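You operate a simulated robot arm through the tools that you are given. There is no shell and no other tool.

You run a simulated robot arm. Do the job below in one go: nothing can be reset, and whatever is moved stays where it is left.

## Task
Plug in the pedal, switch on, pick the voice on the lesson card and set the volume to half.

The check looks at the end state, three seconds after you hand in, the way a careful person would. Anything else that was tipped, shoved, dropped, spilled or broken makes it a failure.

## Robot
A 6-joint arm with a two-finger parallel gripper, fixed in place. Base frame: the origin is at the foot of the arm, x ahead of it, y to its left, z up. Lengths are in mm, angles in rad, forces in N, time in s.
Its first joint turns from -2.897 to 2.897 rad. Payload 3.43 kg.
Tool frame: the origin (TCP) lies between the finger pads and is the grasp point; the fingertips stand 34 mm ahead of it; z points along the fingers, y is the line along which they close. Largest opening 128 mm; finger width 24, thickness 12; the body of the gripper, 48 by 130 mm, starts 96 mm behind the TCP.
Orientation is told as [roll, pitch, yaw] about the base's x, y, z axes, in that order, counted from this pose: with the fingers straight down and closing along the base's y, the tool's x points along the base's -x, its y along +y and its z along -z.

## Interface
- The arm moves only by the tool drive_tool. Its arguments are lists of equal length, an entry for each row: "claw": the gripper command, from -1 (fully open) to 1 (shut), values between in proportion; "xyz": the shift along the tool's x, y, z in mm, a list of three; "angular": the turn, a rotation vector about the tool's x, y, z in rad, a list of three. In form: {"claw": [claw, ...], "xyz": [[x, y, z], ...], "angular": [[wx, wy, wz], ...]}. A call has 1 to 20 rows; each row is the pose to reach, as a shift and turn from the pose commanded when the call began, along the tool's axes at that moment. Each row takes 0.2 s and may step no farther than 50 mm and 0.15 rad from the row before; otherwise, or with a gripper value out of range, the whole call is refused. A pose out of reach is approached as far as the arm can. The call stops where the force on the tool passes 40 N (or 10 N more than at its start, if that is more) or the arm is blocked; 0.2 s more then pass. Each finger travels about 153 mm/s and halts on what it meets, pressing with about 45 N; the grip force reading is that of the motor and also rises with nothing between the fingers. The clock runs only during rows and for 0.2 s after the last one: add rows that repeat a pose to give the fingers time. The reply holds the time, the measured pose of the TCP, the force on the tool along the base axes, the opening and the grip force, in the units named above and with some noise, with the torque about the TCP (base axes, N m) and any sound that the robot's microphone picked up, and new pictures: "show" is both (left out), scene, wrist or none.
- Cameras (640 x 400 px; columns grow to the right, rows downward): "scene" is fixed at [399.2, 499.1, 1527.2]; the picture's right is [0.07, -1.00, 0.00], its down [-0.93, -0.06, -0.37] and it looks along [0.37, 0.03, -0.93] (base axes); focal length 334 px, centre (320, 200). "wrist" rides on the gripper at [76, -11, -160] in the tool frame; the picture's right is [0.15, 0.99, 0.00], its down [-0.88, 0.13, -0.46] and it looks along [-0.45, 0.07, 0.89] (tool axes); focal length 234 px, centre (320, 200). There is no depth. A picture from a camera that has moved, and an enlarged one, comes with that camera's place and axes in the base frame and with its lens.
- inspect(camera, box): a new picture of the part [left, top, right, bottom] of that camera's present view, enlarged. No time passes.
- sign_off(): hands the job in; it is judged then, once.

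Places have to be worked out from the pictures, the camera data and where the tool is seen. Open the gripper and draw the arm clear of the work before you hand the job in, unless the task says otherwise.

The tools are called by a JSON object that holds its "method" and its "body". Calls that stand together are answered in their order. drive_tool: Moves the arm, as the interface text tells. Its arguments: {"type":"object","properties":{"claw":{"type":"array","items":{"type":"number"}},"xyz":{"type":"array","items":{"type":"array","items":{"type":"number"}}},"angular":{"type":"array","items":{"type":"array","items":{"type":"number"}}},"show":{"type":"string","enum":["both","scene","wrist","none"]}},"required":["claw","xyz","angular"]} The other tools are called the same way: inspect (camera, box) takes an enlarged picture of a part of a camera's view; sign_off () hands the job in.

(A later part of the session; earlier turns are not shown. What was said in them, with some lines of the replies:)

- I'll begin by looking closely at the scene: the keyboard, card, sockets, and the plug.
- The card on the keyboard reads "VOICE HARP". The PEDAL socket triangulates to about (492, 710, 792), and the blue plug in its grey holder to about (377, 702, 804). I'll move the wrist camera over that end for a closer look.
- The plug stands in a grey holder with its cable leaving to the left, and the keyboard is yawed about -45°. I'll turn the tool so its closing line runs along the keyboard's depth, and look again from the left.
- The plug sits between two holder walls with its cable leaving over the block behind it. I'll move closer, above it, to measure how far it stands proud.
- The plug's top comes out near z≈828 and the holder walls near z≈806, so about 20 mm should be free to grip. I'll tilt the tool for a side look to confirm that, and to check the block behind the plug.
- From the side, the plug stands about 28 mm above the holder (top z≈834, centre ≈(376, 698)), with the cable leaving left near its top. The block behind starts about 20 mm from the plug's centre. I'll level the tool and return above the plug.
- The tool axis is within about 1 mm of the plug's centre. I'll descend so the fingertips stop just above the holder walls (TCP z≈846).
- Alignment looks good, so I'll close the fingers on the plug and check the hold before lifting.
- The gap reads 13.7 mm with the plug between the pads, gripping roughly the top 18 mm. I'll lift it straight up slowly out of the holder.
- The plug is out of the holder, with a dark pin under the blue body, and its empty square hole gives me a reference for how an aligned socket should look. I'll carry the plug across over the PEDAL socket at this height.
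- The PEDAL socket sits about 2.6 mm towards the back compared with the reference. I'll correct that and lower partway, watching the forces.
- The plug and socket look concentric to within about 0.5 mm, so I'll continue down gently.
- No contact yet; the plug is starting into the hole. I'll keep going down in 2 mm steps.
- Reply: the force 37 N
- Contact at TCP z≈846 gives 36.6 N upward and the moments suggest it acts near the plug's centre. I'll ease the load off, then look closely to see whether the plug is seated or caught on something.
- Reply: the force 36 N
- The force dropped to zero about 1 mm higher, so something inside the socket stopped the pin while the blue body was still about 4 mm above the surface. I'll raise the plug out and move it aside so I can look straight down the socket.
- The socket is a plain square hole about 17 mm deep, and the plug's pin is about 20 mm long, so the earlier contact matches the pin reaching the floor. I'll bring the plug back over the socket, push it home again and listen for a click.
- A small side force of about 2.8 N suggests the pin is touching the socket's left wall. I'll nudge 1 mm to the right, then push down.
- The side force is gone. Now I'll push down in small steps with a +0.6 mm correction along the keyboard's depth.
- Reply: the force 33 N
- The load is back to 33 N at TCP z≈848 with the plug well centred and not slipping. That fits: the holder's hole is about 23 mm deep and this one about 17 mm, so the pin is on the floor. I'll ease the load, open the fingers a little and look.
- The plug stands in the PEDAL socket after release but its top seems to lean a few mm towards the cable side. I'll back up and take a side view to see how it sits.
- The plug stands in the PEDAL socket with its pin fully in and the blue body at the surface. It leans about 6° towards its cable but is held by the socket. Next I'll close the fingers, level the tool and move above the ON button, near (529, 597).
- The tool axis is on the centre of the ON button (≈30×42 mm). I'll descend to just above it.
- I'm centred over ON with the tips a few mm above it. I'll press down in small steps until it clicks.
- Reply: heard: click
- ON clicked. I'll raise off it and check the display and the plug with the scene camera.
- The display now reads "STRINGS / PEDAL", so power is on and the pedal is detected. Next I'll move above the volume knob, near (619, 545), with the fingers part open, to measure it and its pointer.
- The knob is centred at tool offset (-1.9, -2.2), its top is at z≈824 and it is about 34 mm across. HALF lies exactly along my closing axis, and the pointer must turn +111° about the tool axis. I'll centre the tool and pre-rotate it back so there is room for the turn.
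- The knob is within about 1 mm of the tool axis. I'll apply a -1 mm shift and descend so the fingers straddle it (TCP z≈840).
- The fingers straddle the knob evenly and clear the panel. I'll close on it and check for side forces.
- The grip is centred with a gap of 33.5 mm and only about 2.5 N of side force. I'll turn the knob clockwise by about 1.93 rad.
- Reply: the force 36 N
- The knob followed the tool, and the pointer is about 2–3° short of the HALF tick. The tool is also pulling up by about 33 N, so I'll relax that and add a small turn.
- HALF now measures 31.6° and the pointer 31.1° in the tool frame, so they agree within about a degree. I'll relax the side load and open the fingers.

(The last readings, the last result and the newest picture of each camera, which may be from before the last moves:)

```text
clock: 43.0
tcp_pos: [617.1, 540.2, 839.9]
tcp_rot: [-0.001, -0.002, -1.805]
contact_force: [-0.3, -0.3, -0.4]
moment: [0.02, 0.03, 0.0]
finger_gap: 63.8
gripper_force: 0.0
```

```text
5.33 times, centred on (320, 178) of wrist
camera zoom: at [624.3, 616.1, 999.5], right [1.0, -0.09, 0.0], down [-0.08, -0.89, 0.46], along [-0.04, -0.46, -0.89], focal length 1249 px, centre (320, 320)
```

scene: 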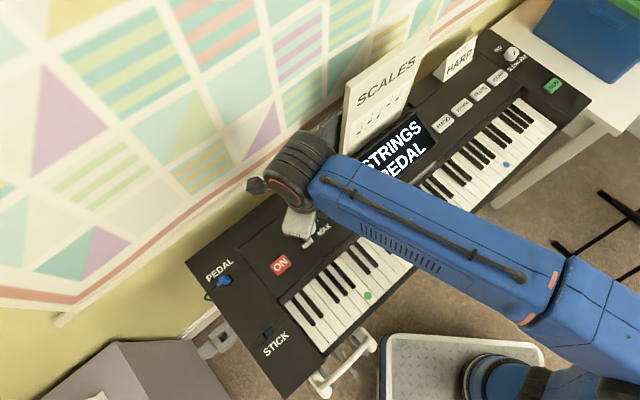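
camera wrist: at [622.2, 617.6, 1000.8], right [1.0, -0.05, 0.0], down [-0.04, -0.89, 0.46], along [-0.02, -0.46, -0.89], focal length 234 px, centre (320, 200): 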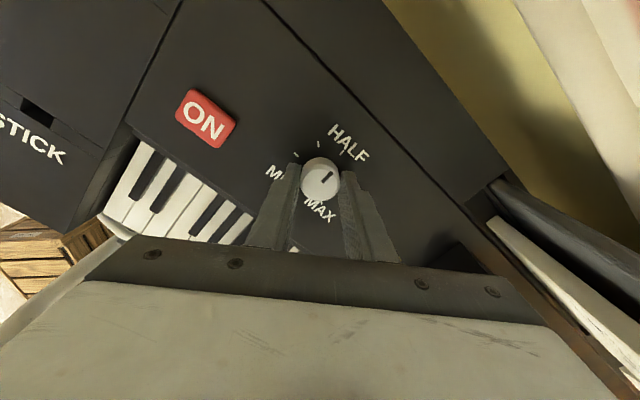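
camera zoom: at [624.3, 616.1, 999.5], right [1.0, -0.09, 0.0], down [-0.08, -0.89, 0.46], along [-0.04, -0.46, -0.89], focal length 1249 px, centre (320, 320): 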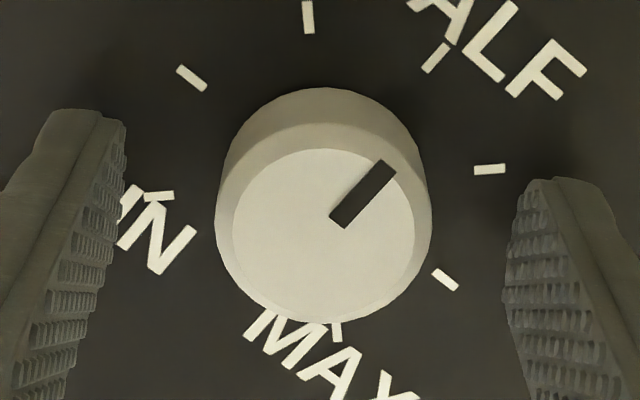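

The knob is released with the pointer on HALF (31.2–31.6° against 31.6°). I'll raise the tool straight up clear of the knob.

{"method": "drive_tool", "body": {"claw": [0, 0, 0, 0.5, 1], "xyz": [[0, 0, -15], [0, 0, -40], [0, 0, -75], [0, 0, -110], [0, 0, -130]], "angular": [[0, 0, 0], [0, 0, 0], [0, 0, 0], [0, 0, 0], [0, 0, 0]]}}

{"method": "inspect", "body": {"camera": "scene", "box": [270, 195, 350, 245]}}

{"method": "inspect", "body": {"camera": "scene", "box": [180, 250, 260, 300]}}

```text
clock: 44.2
tcp_pos: [619.9, 541.4, 969.6]
tcp_rot: [-0.002, -0.002, -1.805]
contact_force: [0.7, 0.2, -0.1]
moment: [0.0, -0.01, 0.0]
finger_gap: 0.0
gripper_force: 33.1
camera wrist: at [625.3, 617.6, 1130.0], right [1.0, -0.09, 0.0], down [-0.08, -0.89, 0.46], along [-0.04, -0.46, -0.89], focal length 234 px, centre (320, 200)
```

scene: 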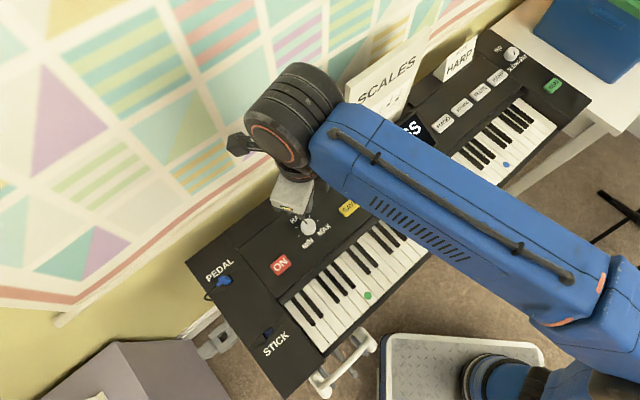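
wrist: 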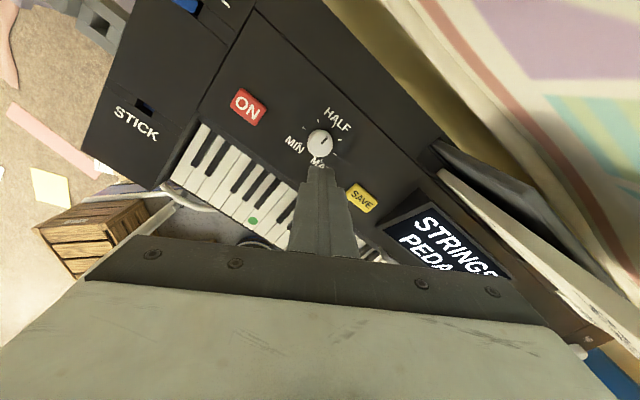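

```text
8.00 times, centred on (310, 220) of scene
camera zoom: at [399.2, 499.1, 1527.2], right [0.07, -1.0, 0.0], down [-0.93, -0.06, -0.37], along [0.37, 0.03, -0.93], focal length 2674 px, centre (400, 40)
```

zoom: 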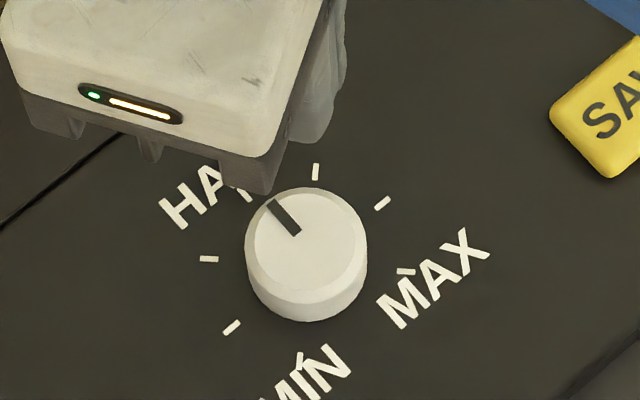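

```text
8.00 times, centred on (220, 275) of scene
camera zoom: at [399.2, 499.1, 1527.2], right [0.07, -1.0, 0.0], down [-0.93, -0.06, -0.37], along [0.37, 0.03, -0.93], focal length 2674 px, centre (1120, -400)
```

zoom: 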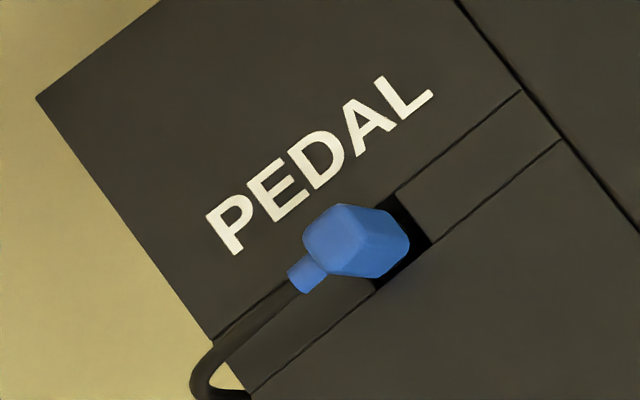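

The knob points at HALF and the plug is still in place. Now I'll travel on the robot's side of the keyboard, clear of the SCALES book, to a spot short of the HARP button, turning the yaw back.

{"method": "drive_tool", "body": {"claw": [1, 1, 1, 1, 1, 1, 1, 1, 1, 1, 1, 1, 1, 1], "xyz": [[-31.2, 22.3, 0], [-62.4, 44.5, 0], [-93.6, 66.8, 0], [-124.7, 89.1, 0], [-155.9, 111.4, 0], [-187.1, 133.6, 0], [-218.3, 155.9, 0], [-249.5, 178.2, 0], [-280.7, 200.4, 0], [-311.9, 222.7, 0], [-343, 245, 0], [-374.2, 267.3, 0], [-405.4, 289.5, 0], [-436.6, 311.8, 0]], "angular": [[0, 0, -0.1325], [0, 0, -0.265], [0, 0, -0.3975], [0, 0, -0.53], [0, 0, -0.6625], [0, 0, -0.795], [0, 0, -0.9275], [0, 0, -1.06], [0, 0, -1.1925], [0, 0, -1.325], [0, 0, -1.4575], [0, 0, -1.59], [0, 0, -1.7225], [0, 0, -1.855]]}}

```text
clock: 47.2
tcp_pos: [820.8, 41.0, 968.8]
tcp_rot: [-0.001, 0.002, 0.054]
contact_force: [-0.5, 1.0, 0.0]
moment: [0.01, -0.02, 0.0]
finger_gap: 0.0
gripper_force: 32.8
camera wrist: at [745.1, 25.8, 1129.8], right [-0.2, 0.98, 0.0], down [0.87, 0.18, 0.45], along [0.45, 0.09, -0.89], focal length 234 px, centre (320, 200)
```

scene: 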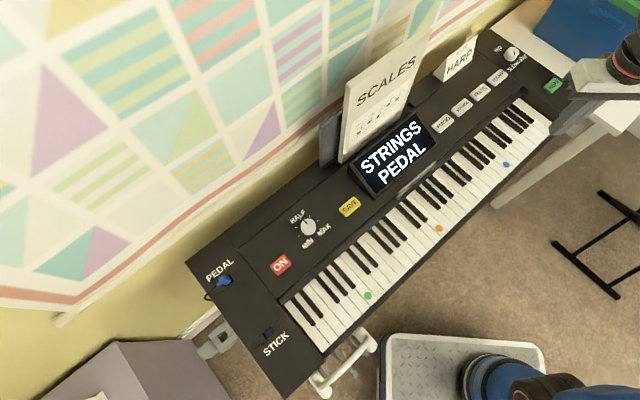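
wrist: 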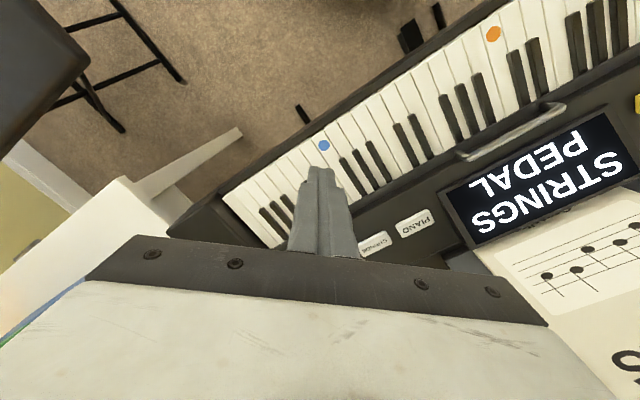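

The arm is in the clear at radius 820. HARP lies near (1078, 64), beyond straight-down reach, so I'll tilt the tool forward by 0.6 rad while reaching out, stopping about 100 mm short along the tool axis.

{"method": "drive_tool", "body": {"claw": [1, 1, 1, 1, 1, 1, 1, 1], "xyz": [[-25, 1, 10], [-50, 2, 20], [-75, 3, 30], [-101, 5, 39], [-126, 6, 49], [-151, 7, 59], [-176, 8, 68], [-201, 9, 78]], "angular": [[0, -0.075, 0], [0, -0.15, 0], [0, -0.225, 0], [0, -0.3, 0], [0, -0.375, 0], [0, -0.45, 0], [0, -0.525, 0], [0, -0.6, 0]]}}

```text
clock: 49.0
tcp_pos: [1021.9, 63.9, 890.5]
tcp_rot: [-0.001, -0.6, 0.053]
contact_force: [-1.8, -0.5, 0.4]
moment: [-0.04, 0.03, 0.04]
finger_gap: 0.0
gripper_force: 32.9
camera wrist: at [869.3, 43.7, 980.7], right [-0.17, 0.98, -0.08], down [0.46, 0.16, 0.87], along [0.87, 0.11, -0.48], focal length 234 px, centre (320, 200)
```

scene: 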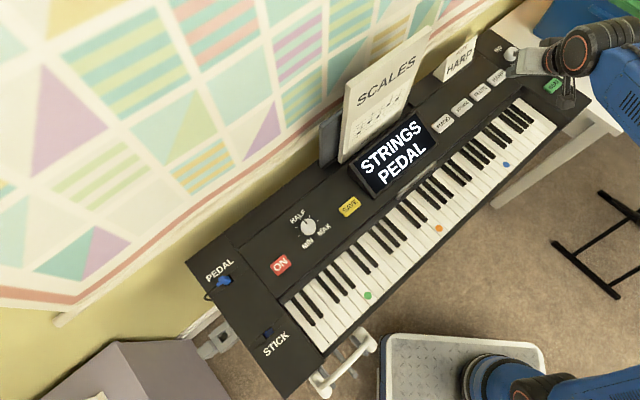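
wrist: 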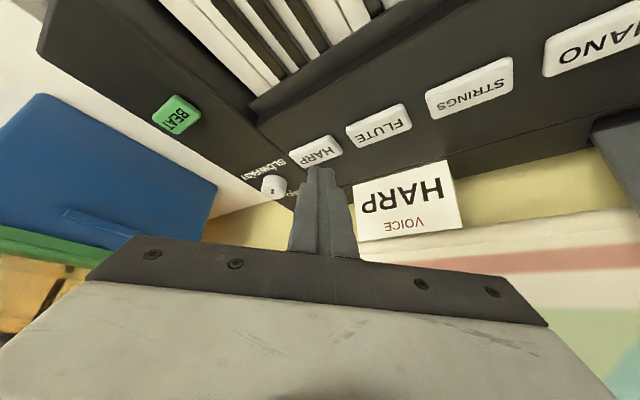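

{"method": "inspect", "body": {"camera": "wrist", "box": [256, 120, 384, 200]}}

{"method": "inspect", "body": {"camera": "scene", "box": [420, 30, 580, 130]}}

```text
5.00 times, centred on (320, 160) of wrist
camera zoom: at [869.3, 43.7, 980.7], right [-0.17, 0.98, -0.08], down [0.46, 0.16, 0.87], along [0.87, 0.11, -0.48], focal length 1171 px, centre (320, 400)
```

zoom: 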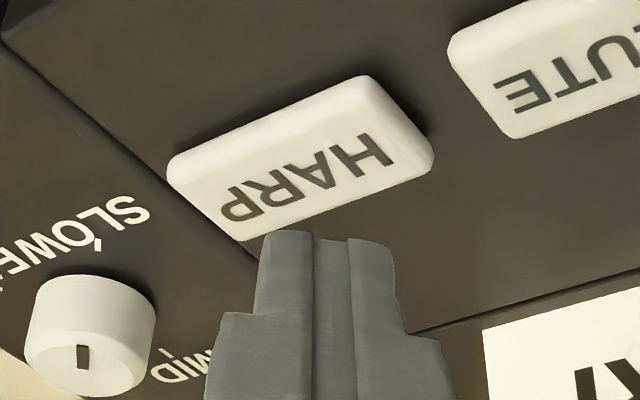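

```text
4.00 times, centred on (500, 80) of scene
camera zoom: at [399.2, 499.1, 1527.2], right [0.07, -1.0, 0.0], down [-0.93, -0.06, -0.37], along [0.37, 0.03, -0.93], focal length 1337 px, centre (-400, 680)
```

zoom: 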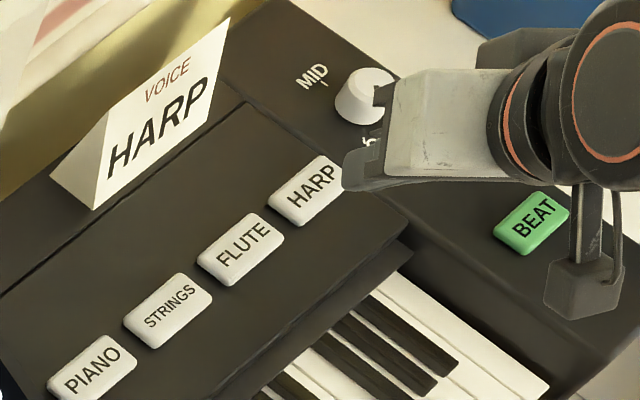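

Combining both cameras puts the HARP button at about (1083, 61, 800), with the tool axis some 4–5 mm left of it. I'll move to a hover just above the button so the lower edge of the closed fingertips will land on its middle.

{"method": "drive_tool", "body": {"claw": [1, 1, 1, 1], "xyz": [[-7, -1, 11], [-14, -2.5, 22], [-21, -4, 33], [-28.7, -5, 44.5]], "angular": [[0, 0, 0], [0, 0, 0], [0, 0, 0], [0, 0, 0]]}}

{"method": "inspect", "body": {"camera": "wrist", "box": [256, 120, 384, 200]}}

{"method": "inspect", "body": {"camera": "scene", "box": [460, 40, 540, 90]}}

```text
clock: 50.0
tcp_pos: [1069.1, 60.3, 870.7]
tcp_rot: [-0.001, -0.597, 0.051]
contact_force: [-0.1, -0.1, 0.1]
moment: [-0.03, 0.02, 0.05]
finger_gap: 0.1
gripper_force: 32.7
camera wrist: at [918.2, 41.1, 960.9], right [-0.17, 0.98, -0.08], down [0.46, 0.15, 0.87], along [0.87, 0.11, -0.48], focal length 234 px, centre (320, 200)
```

scene: 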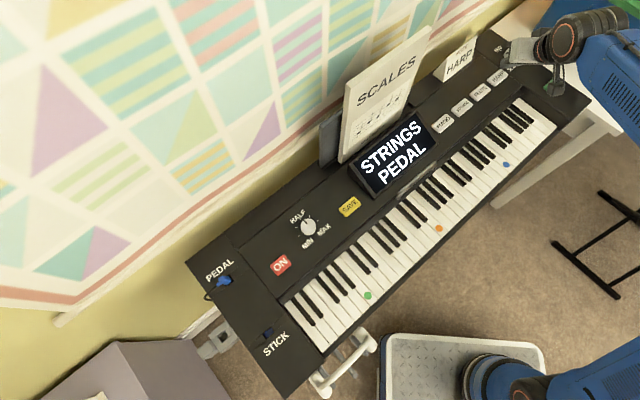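
wrist: 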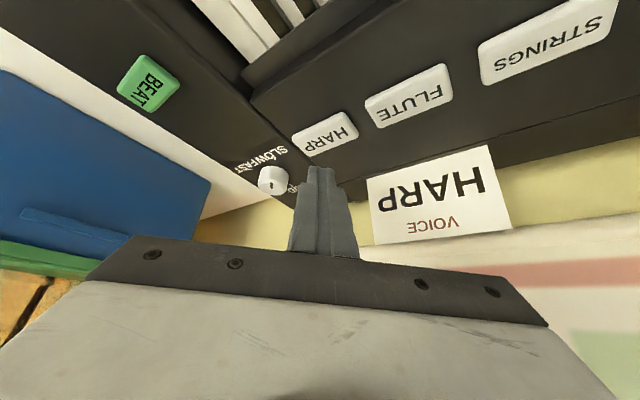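

```text
5.00 times, centred on (320, 160) of wrist
camera zoom: at [918.2, 41.1, 960.9], right [-0.17, 0.98, -0.08], down [0.46, 0.15, 0.87], along [0.87, 0.11, -0.48], focal length 1171 px, centre (320, 400)
```

zoom: 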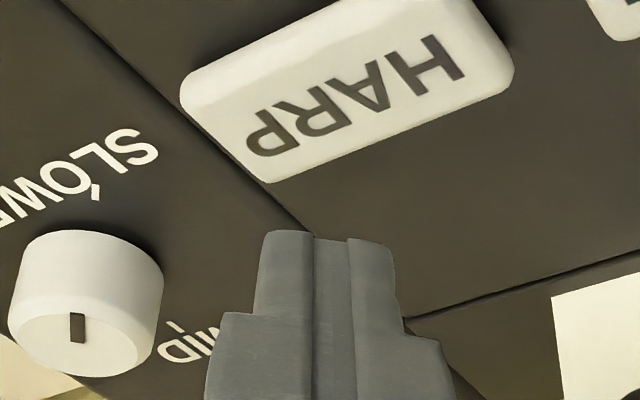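

```text
8.00 times, centred on (500, 65) of scene
camera zoom: at [399.2, 499.1, 1527.2], right [0.07, -1.0, 0.0], down [-0.93, -0.06, -0.37], along [0.37, 0.03, -0.93], focal length 2674 px, centre (-1120, 1280)
```

zoom: 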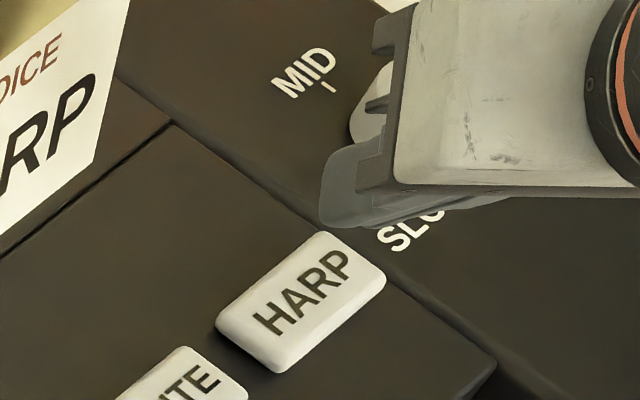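

Triangulation gives the button top at about (1084, 62, 800), and a vertical descent from here should land on its centre. I'll go down 22 mm first.

{"method": "drive_tool", "body": {"claw": [1, 1, 1], "xyz": [[4.5, 0, 6.6], [9, 0, 13.2], [12.4, 0, 18.2]], "angular": [[0, 0, 0], [0, 0, 0], [0, 0, 0]]}}

{"method": "inspect", "body": {"camera": "wrist", "box": [256, 120, 384, 200]}}

{"method": "inspect", "body": {"camera": "scene", "box": [460, 40, 540, 90]}}

```text
clock: 50.8
tcp_pos: [1071.1, 60.3, 848.5]
tcp_rot: [-0.002, -0.599, 0.052]
contact_force: [0.6, 0.5, -0.1]
moment: [0.0, -0.02, 0.02]
finger_gap: 0.0
gripper_force: 32.7
camera wrist: at [918.2, 41.1, 938.7], right [-0.17, 0.98, -0.08], down [0.46, 0.16, 0.87], along [0.87, 0.11, -0.48], focal length 234 px, centre (320, 200)
```

scene: 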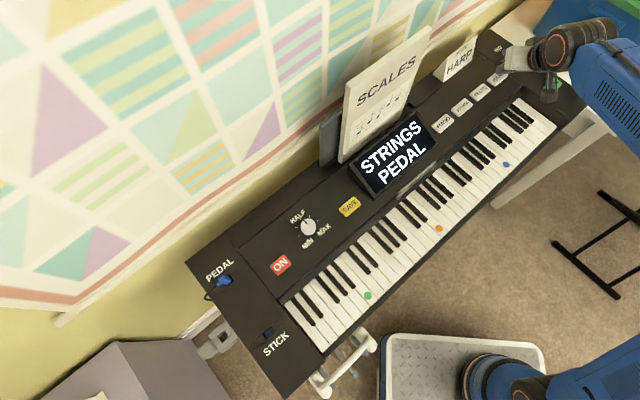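
wrist: 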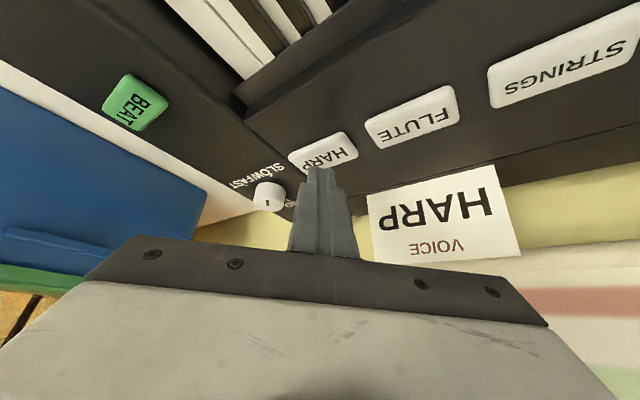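

```text
5.00 times, centred on (320, 160) of wrist
camera zoom: at [918.2, 41.1, 938.7], right [-0.17, 0.98, -0.08], down [0.46, 0.16, 0.87], along [0.87, 0.11, -0.48], focal length 1171 px, centre (320, 400)
```

zoom: 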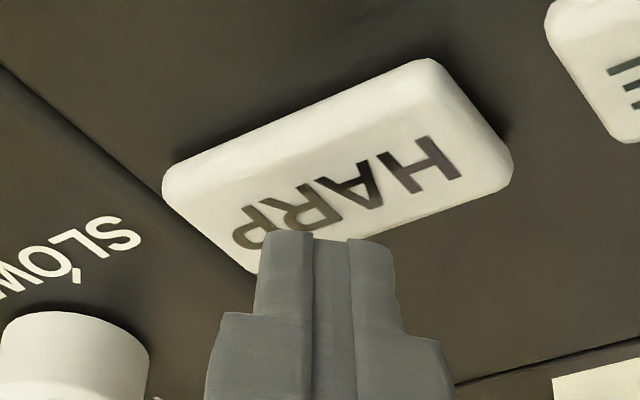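

```text
8.00 times, centred on (500, 65) of scene
camera zoom: at [399.2, 499.1, 1527.2], right [0.07, -1.0, 0.0], down [-0.93, -0.06, -0.37], along [0.37, 0.03, -0.93], focal length 2674 px, centre (-1120, 1280)
```

zoom: 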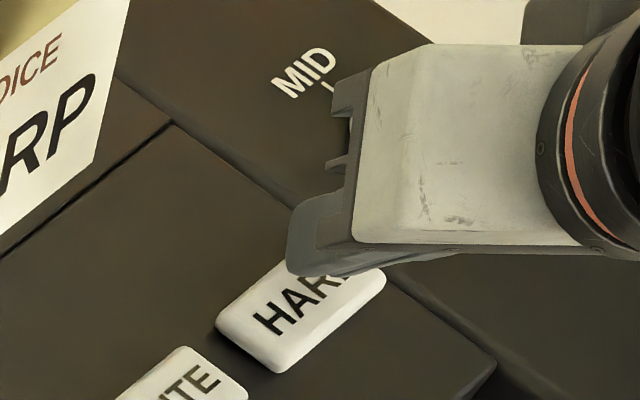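

The tip is tracking onto the button's centre. I'll continue down in 1.5 mm steps and listen for the click.

{"method": "drive_tool", "body": {"claw": [1, 1, 1, 1, 1, 1], "xyz": [[0.85, 0, 1.24], [1.7, 0, 2.5], [2.5, 0, 3.7], [3.4, 0, 5], [4.2, 0, 6.2], [5.1, 0, 7.4]], "angular": [[0, 0, 0], [0, 0, 0], [0, 0, 0], [0, 0, 0], [0, 0, 0], [0, 0, 0]]}}

{"method": "inspect", "body": {"camera": "wrist", "box": [256, 120, 384, 200]}}

```text
clock: 52.2
tcp_pos: [1070.1, 60.2, 840.5]
tcp_rot: [-0.002, -0.601, 0.052]
contact_force: [-0.2, -1.4, 5.1]
moment: [-0.07, -0.08, -0.01]
finger_gap: 0.0
gripper_force: 33.0
heard: click
camera wrist: at [917.8, 40.8, 930.2], right [-0.17, 0.98, -0.08], down [0.46, 0.16, 0.87], along [0.87, 0.11, -0.48], focal length 234 px, centre (320, 200)
```

scene: 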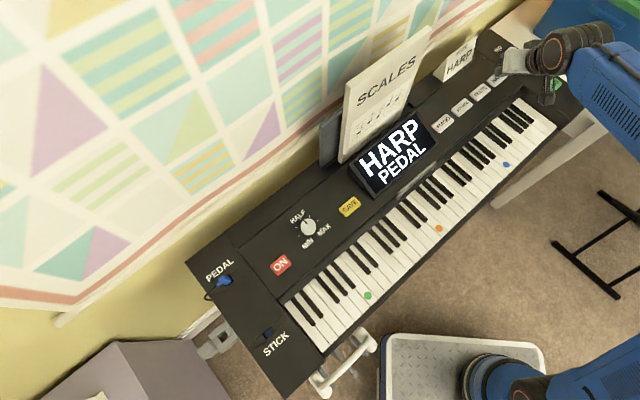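
wrist: 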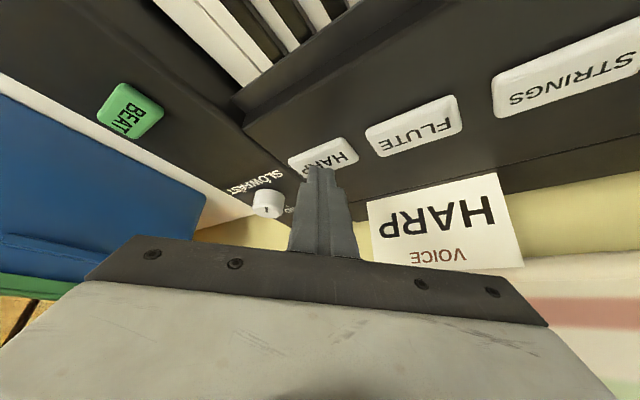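

```text
5.00 times, centred on (320, 160) of wrist
camera zoom: at [917.8, 40.8, 930.2], right [-0.17, 0.98, -0.08], down [0.46, 0.16, 0.87], along [0.87, 0.11, -0.48], focal length 1171 px, centre (320, 400)
```

zoom: 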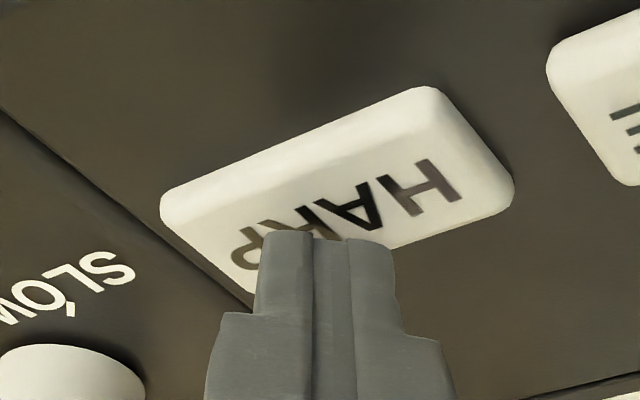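

The click was heard and the display now reads "HARP / PEDAL". I'll lift straight up off the button, then retreat the way I came.

{"method": "drive_tool", "body": {"claw": [1, 1, 1, 1], "xyz": [[-4, 0, -6], [-10, 0, -15], [-20, 0, -30], [-30, 0, -44]], "angular": [[0, 0, 0], [0, 0, 0], [0, 0, 0], [0, 0, 0]]}}

```text
clock: 53.2
tcp_pos: [1070.2, 60.2, 892.6]
tcp_rot: [-0.001, -0.598, 0.053]
contact_force: [0.3, 0.1, 0.0]
moment: [-0.01, 0.0, 0.0]
finger_gap: 0.1
gripper_force: 33.4
camera wrist: at [918.1, 39.8, 983.4], right [-0.17, 0.98, -0.08], down [0.46, 0.16, 0.87], along [0.87, 0.11, -0.48], focal length 234 px, centre (320, 200)
```

scene: 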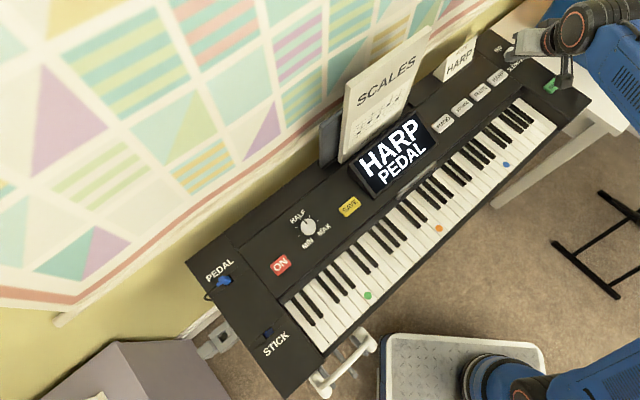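
wrist: 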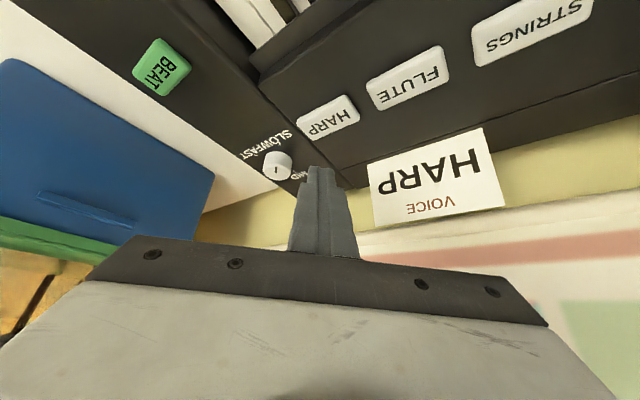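

The display still shows HARP / PEDAL. I'll retract along the approach path, levelling the tool and opening the gripper once clear.

{"method": "drive_tool", "body": {"claw": [1, 1, 1, 1, 1, 0.5, 0, -0.5], "xyz": [[18, -0.7, -29], [36.6, -1.4, -57.5], [55, -2.1, -86], [73.2, -2.8, -115], [91.5, -3.6, -144], [110, -4.3, -172], [128, -5, -201], [146.4, -5.7, -230]], "angular": [[0, 0.075, 0], [0, 0.15, 0], [0, 0.225, 0], [0, 0.3, 0], [0, 0.375, 0], [0, 0.45, 0], [0, 0.525, 0], [0, 0.6, 0]]}}

{"method": "inspect", "body": {"camera": "scene", "box": [270, 195, 350, 245]}}

{"method": "inspect", "body": {"camera": "scene", "box": [180, 250, 260, 300]}}

{"method": "inspect", "body": {"camera": "scene", "box": [320, 20, 580, 200]}}

```text
clock: 55.0
tcp_pos: [821.8, 43.0, 1001.4]
tcp_rot: [-0.002, 0.003, 0.05]
contact_force: [0.0, 0.6, -0.4]
moment: [0.02, -0.03, -0.01]
finger_gap: 96.1
gripper_force: 0.1
camera wrist: at [746.0, 28.1, 1161.7], right [-0.2, 0.98, 0.0], down [0.87, 0.18, 0.45], along [0.44, 0.09, -0.89], focal length 234 px, centre (320, 200)
```

scene: 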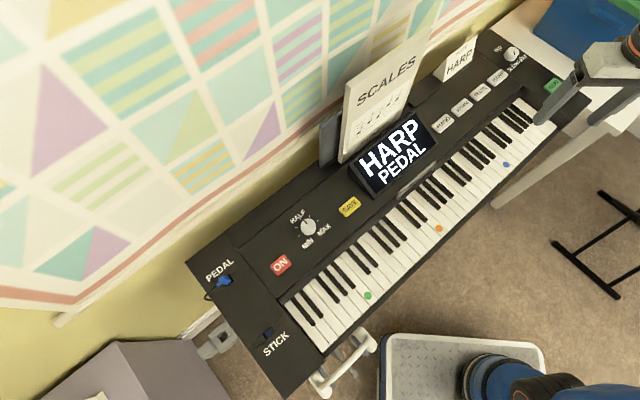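
wrist: 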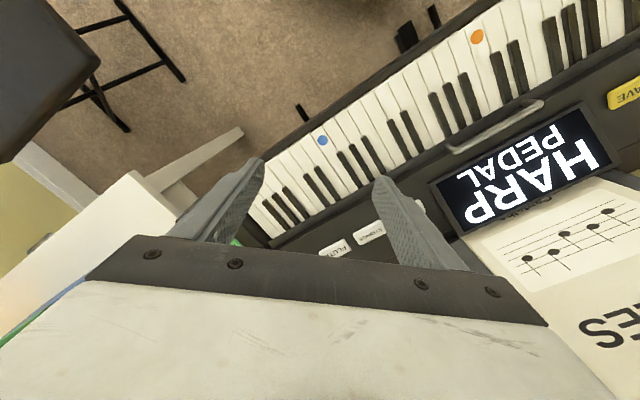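

```text
8.00 times, centred on (310, 220) of scene
camera zoom: at [399.2, 499.1, 1527.2], right [0.07, -1.0, 0.0], down [-0.93, -0.06, -0.37], along [0.37, 0.03, -0.93], focal length 2674 px, centre (400, 40)
```

zoom: 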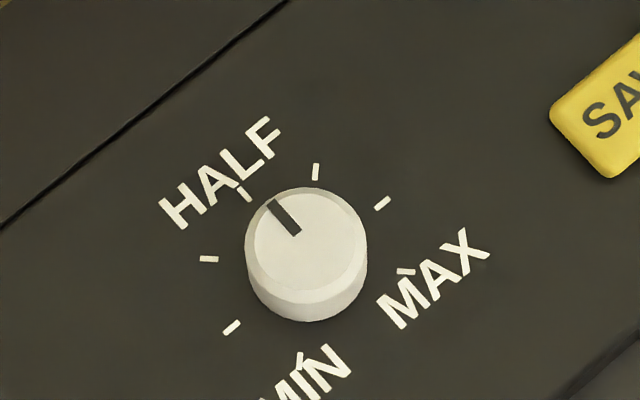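

```text
8.00 times, centred on (220, 275) of scene
camera zoom: at [399.2, 499.1, 1527.2], right [0.07, -1.0, 0.0], down [-0.93, -0.06, -0.37], along [0.37, 0.03, -0.93], focal length 2674 px, centre (1120, -400)
```

zoom: 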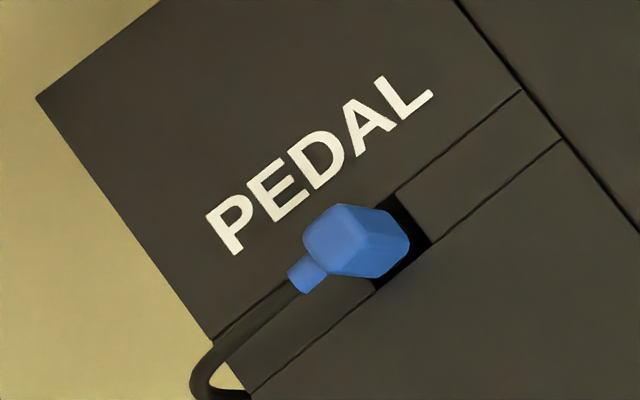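

```text
2.22 times, centred on (450, 110) of scene
camera zoom: at [399.2, 499.1, 1527.2], right [0.07, -1.0, 0.0], down [-0.93, -0.06, -0.37], along [0.37, 0.03, -0.93], focal length 743 px, centre (31, 400)
```

zoom: 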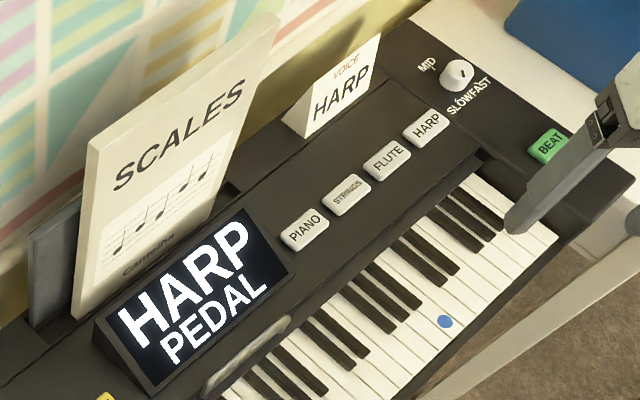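

The display shows HARP / PEDAL, the knob is on HALF, the plug hasn't moved, and the book and card are undisturbed. I'll draw the arm back clear of the keyboard with the gripper fully open.

{"method": "drive_tool", "body": {"claw": [-1, -1, -1, -1, -1, -1, -1, -1], "xyz": [[35, 8, -10], [70, 16, -20], [105, 24, -30], [140, 32, -40], [175, 40, -50], [200, 48, -60], [200, 48, -60], [200, 48, -60]], "angular": [[0, 0, 0], [0, 0, 0], [0, 0, 0], [0, 0, 0], [0, 0, 0], [0, 0, 0], [0, 0, 0], [0, 0, 0]]}}

{"method": "inspect", "body": {"camera": "scene", "box": [180, 250, 260, 300]}}

```text
clock: 56.8
tcp_pos: [618.3, 80.4, 1060.0]
tcp_rot: [-0.001, 0.001, 0.05]
contact_force: [1.2, 0.1, 0.5]
moment: [0.0, 0.05, 0.02]
finger_gap: 127.9
gripper_force: 0.0
camera wrist: at [542.8, 64.7, 1220.1], right [-0.2, 0.98, 0.0], down [0.87, 0.18, 0.45], along [0.45, 0.09, -0.89], focal length 234 px, centre (320, 200)
```

scene: 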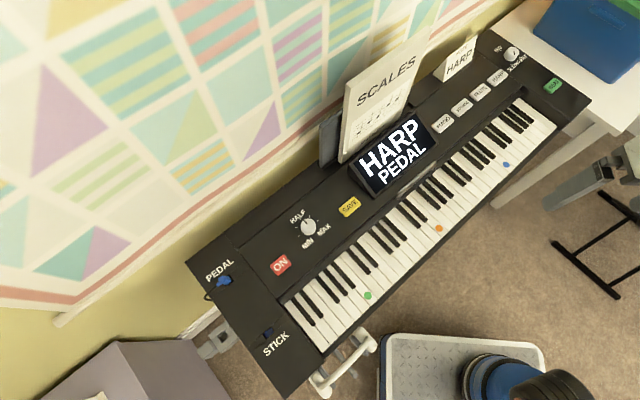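
wrist: 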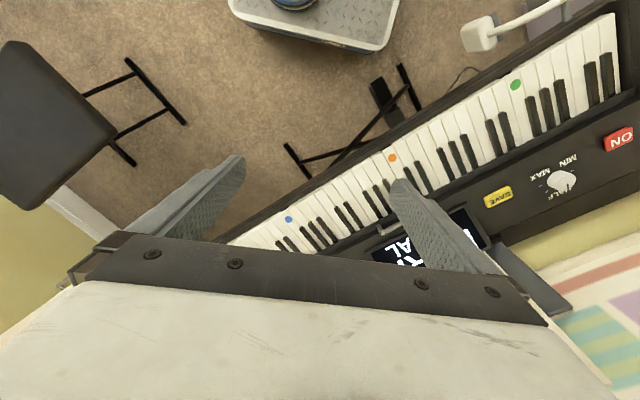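

```text
8.00 times, centred on (220, 275) of scene
camera zoom: at [399.2, 499.1, 1527.2], right [0.07, -1.0, 0.0], down [-0.93, -0.06, -0.37], along [0.37, 0.03, -0.93], focal length 2674 px, centre (1120, -400)
```

zoom: 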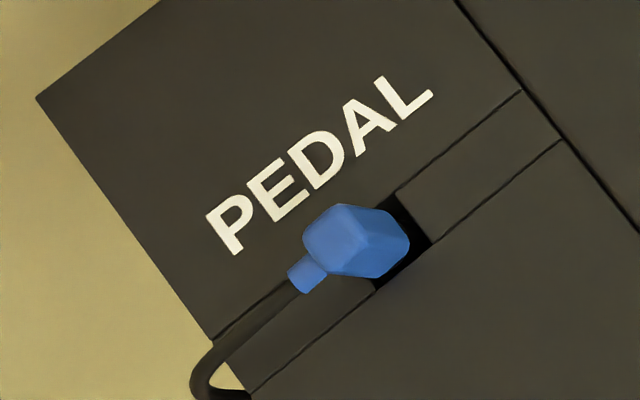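

The arm is clear with the gripper open. The display shows HARP and PEDAL, the volume pointer is on HALF, and the plug sits stable in its socket. I'm handing in the job.

{"method": "sign_off", "body": {}}

```text
The job is handed in.
```

The job is handed in, and all four parts of the task are done:

- **Pedal:** the plug is in the PEDAL socket, and the display shows "PEDAL". No click was heard when it went in. It leans about 6° towards its cable, but it hasn't moved since I released it.
- **Power:** I pressed ON once, heard the click, and the display lit up.
- **Voice:** the lesson card says HARP. I pressed that button, heard the click, and the display changed from "STRINGS" to "HARP".
- **Volume:** the knob pointer is on the HALF mark. The close-up wrist view puts it within about 1°; the scene camera's coarser view reads within about 3°.

The book and card are as they were. The arm is drawn back clear of the keyboard with the gripper open.
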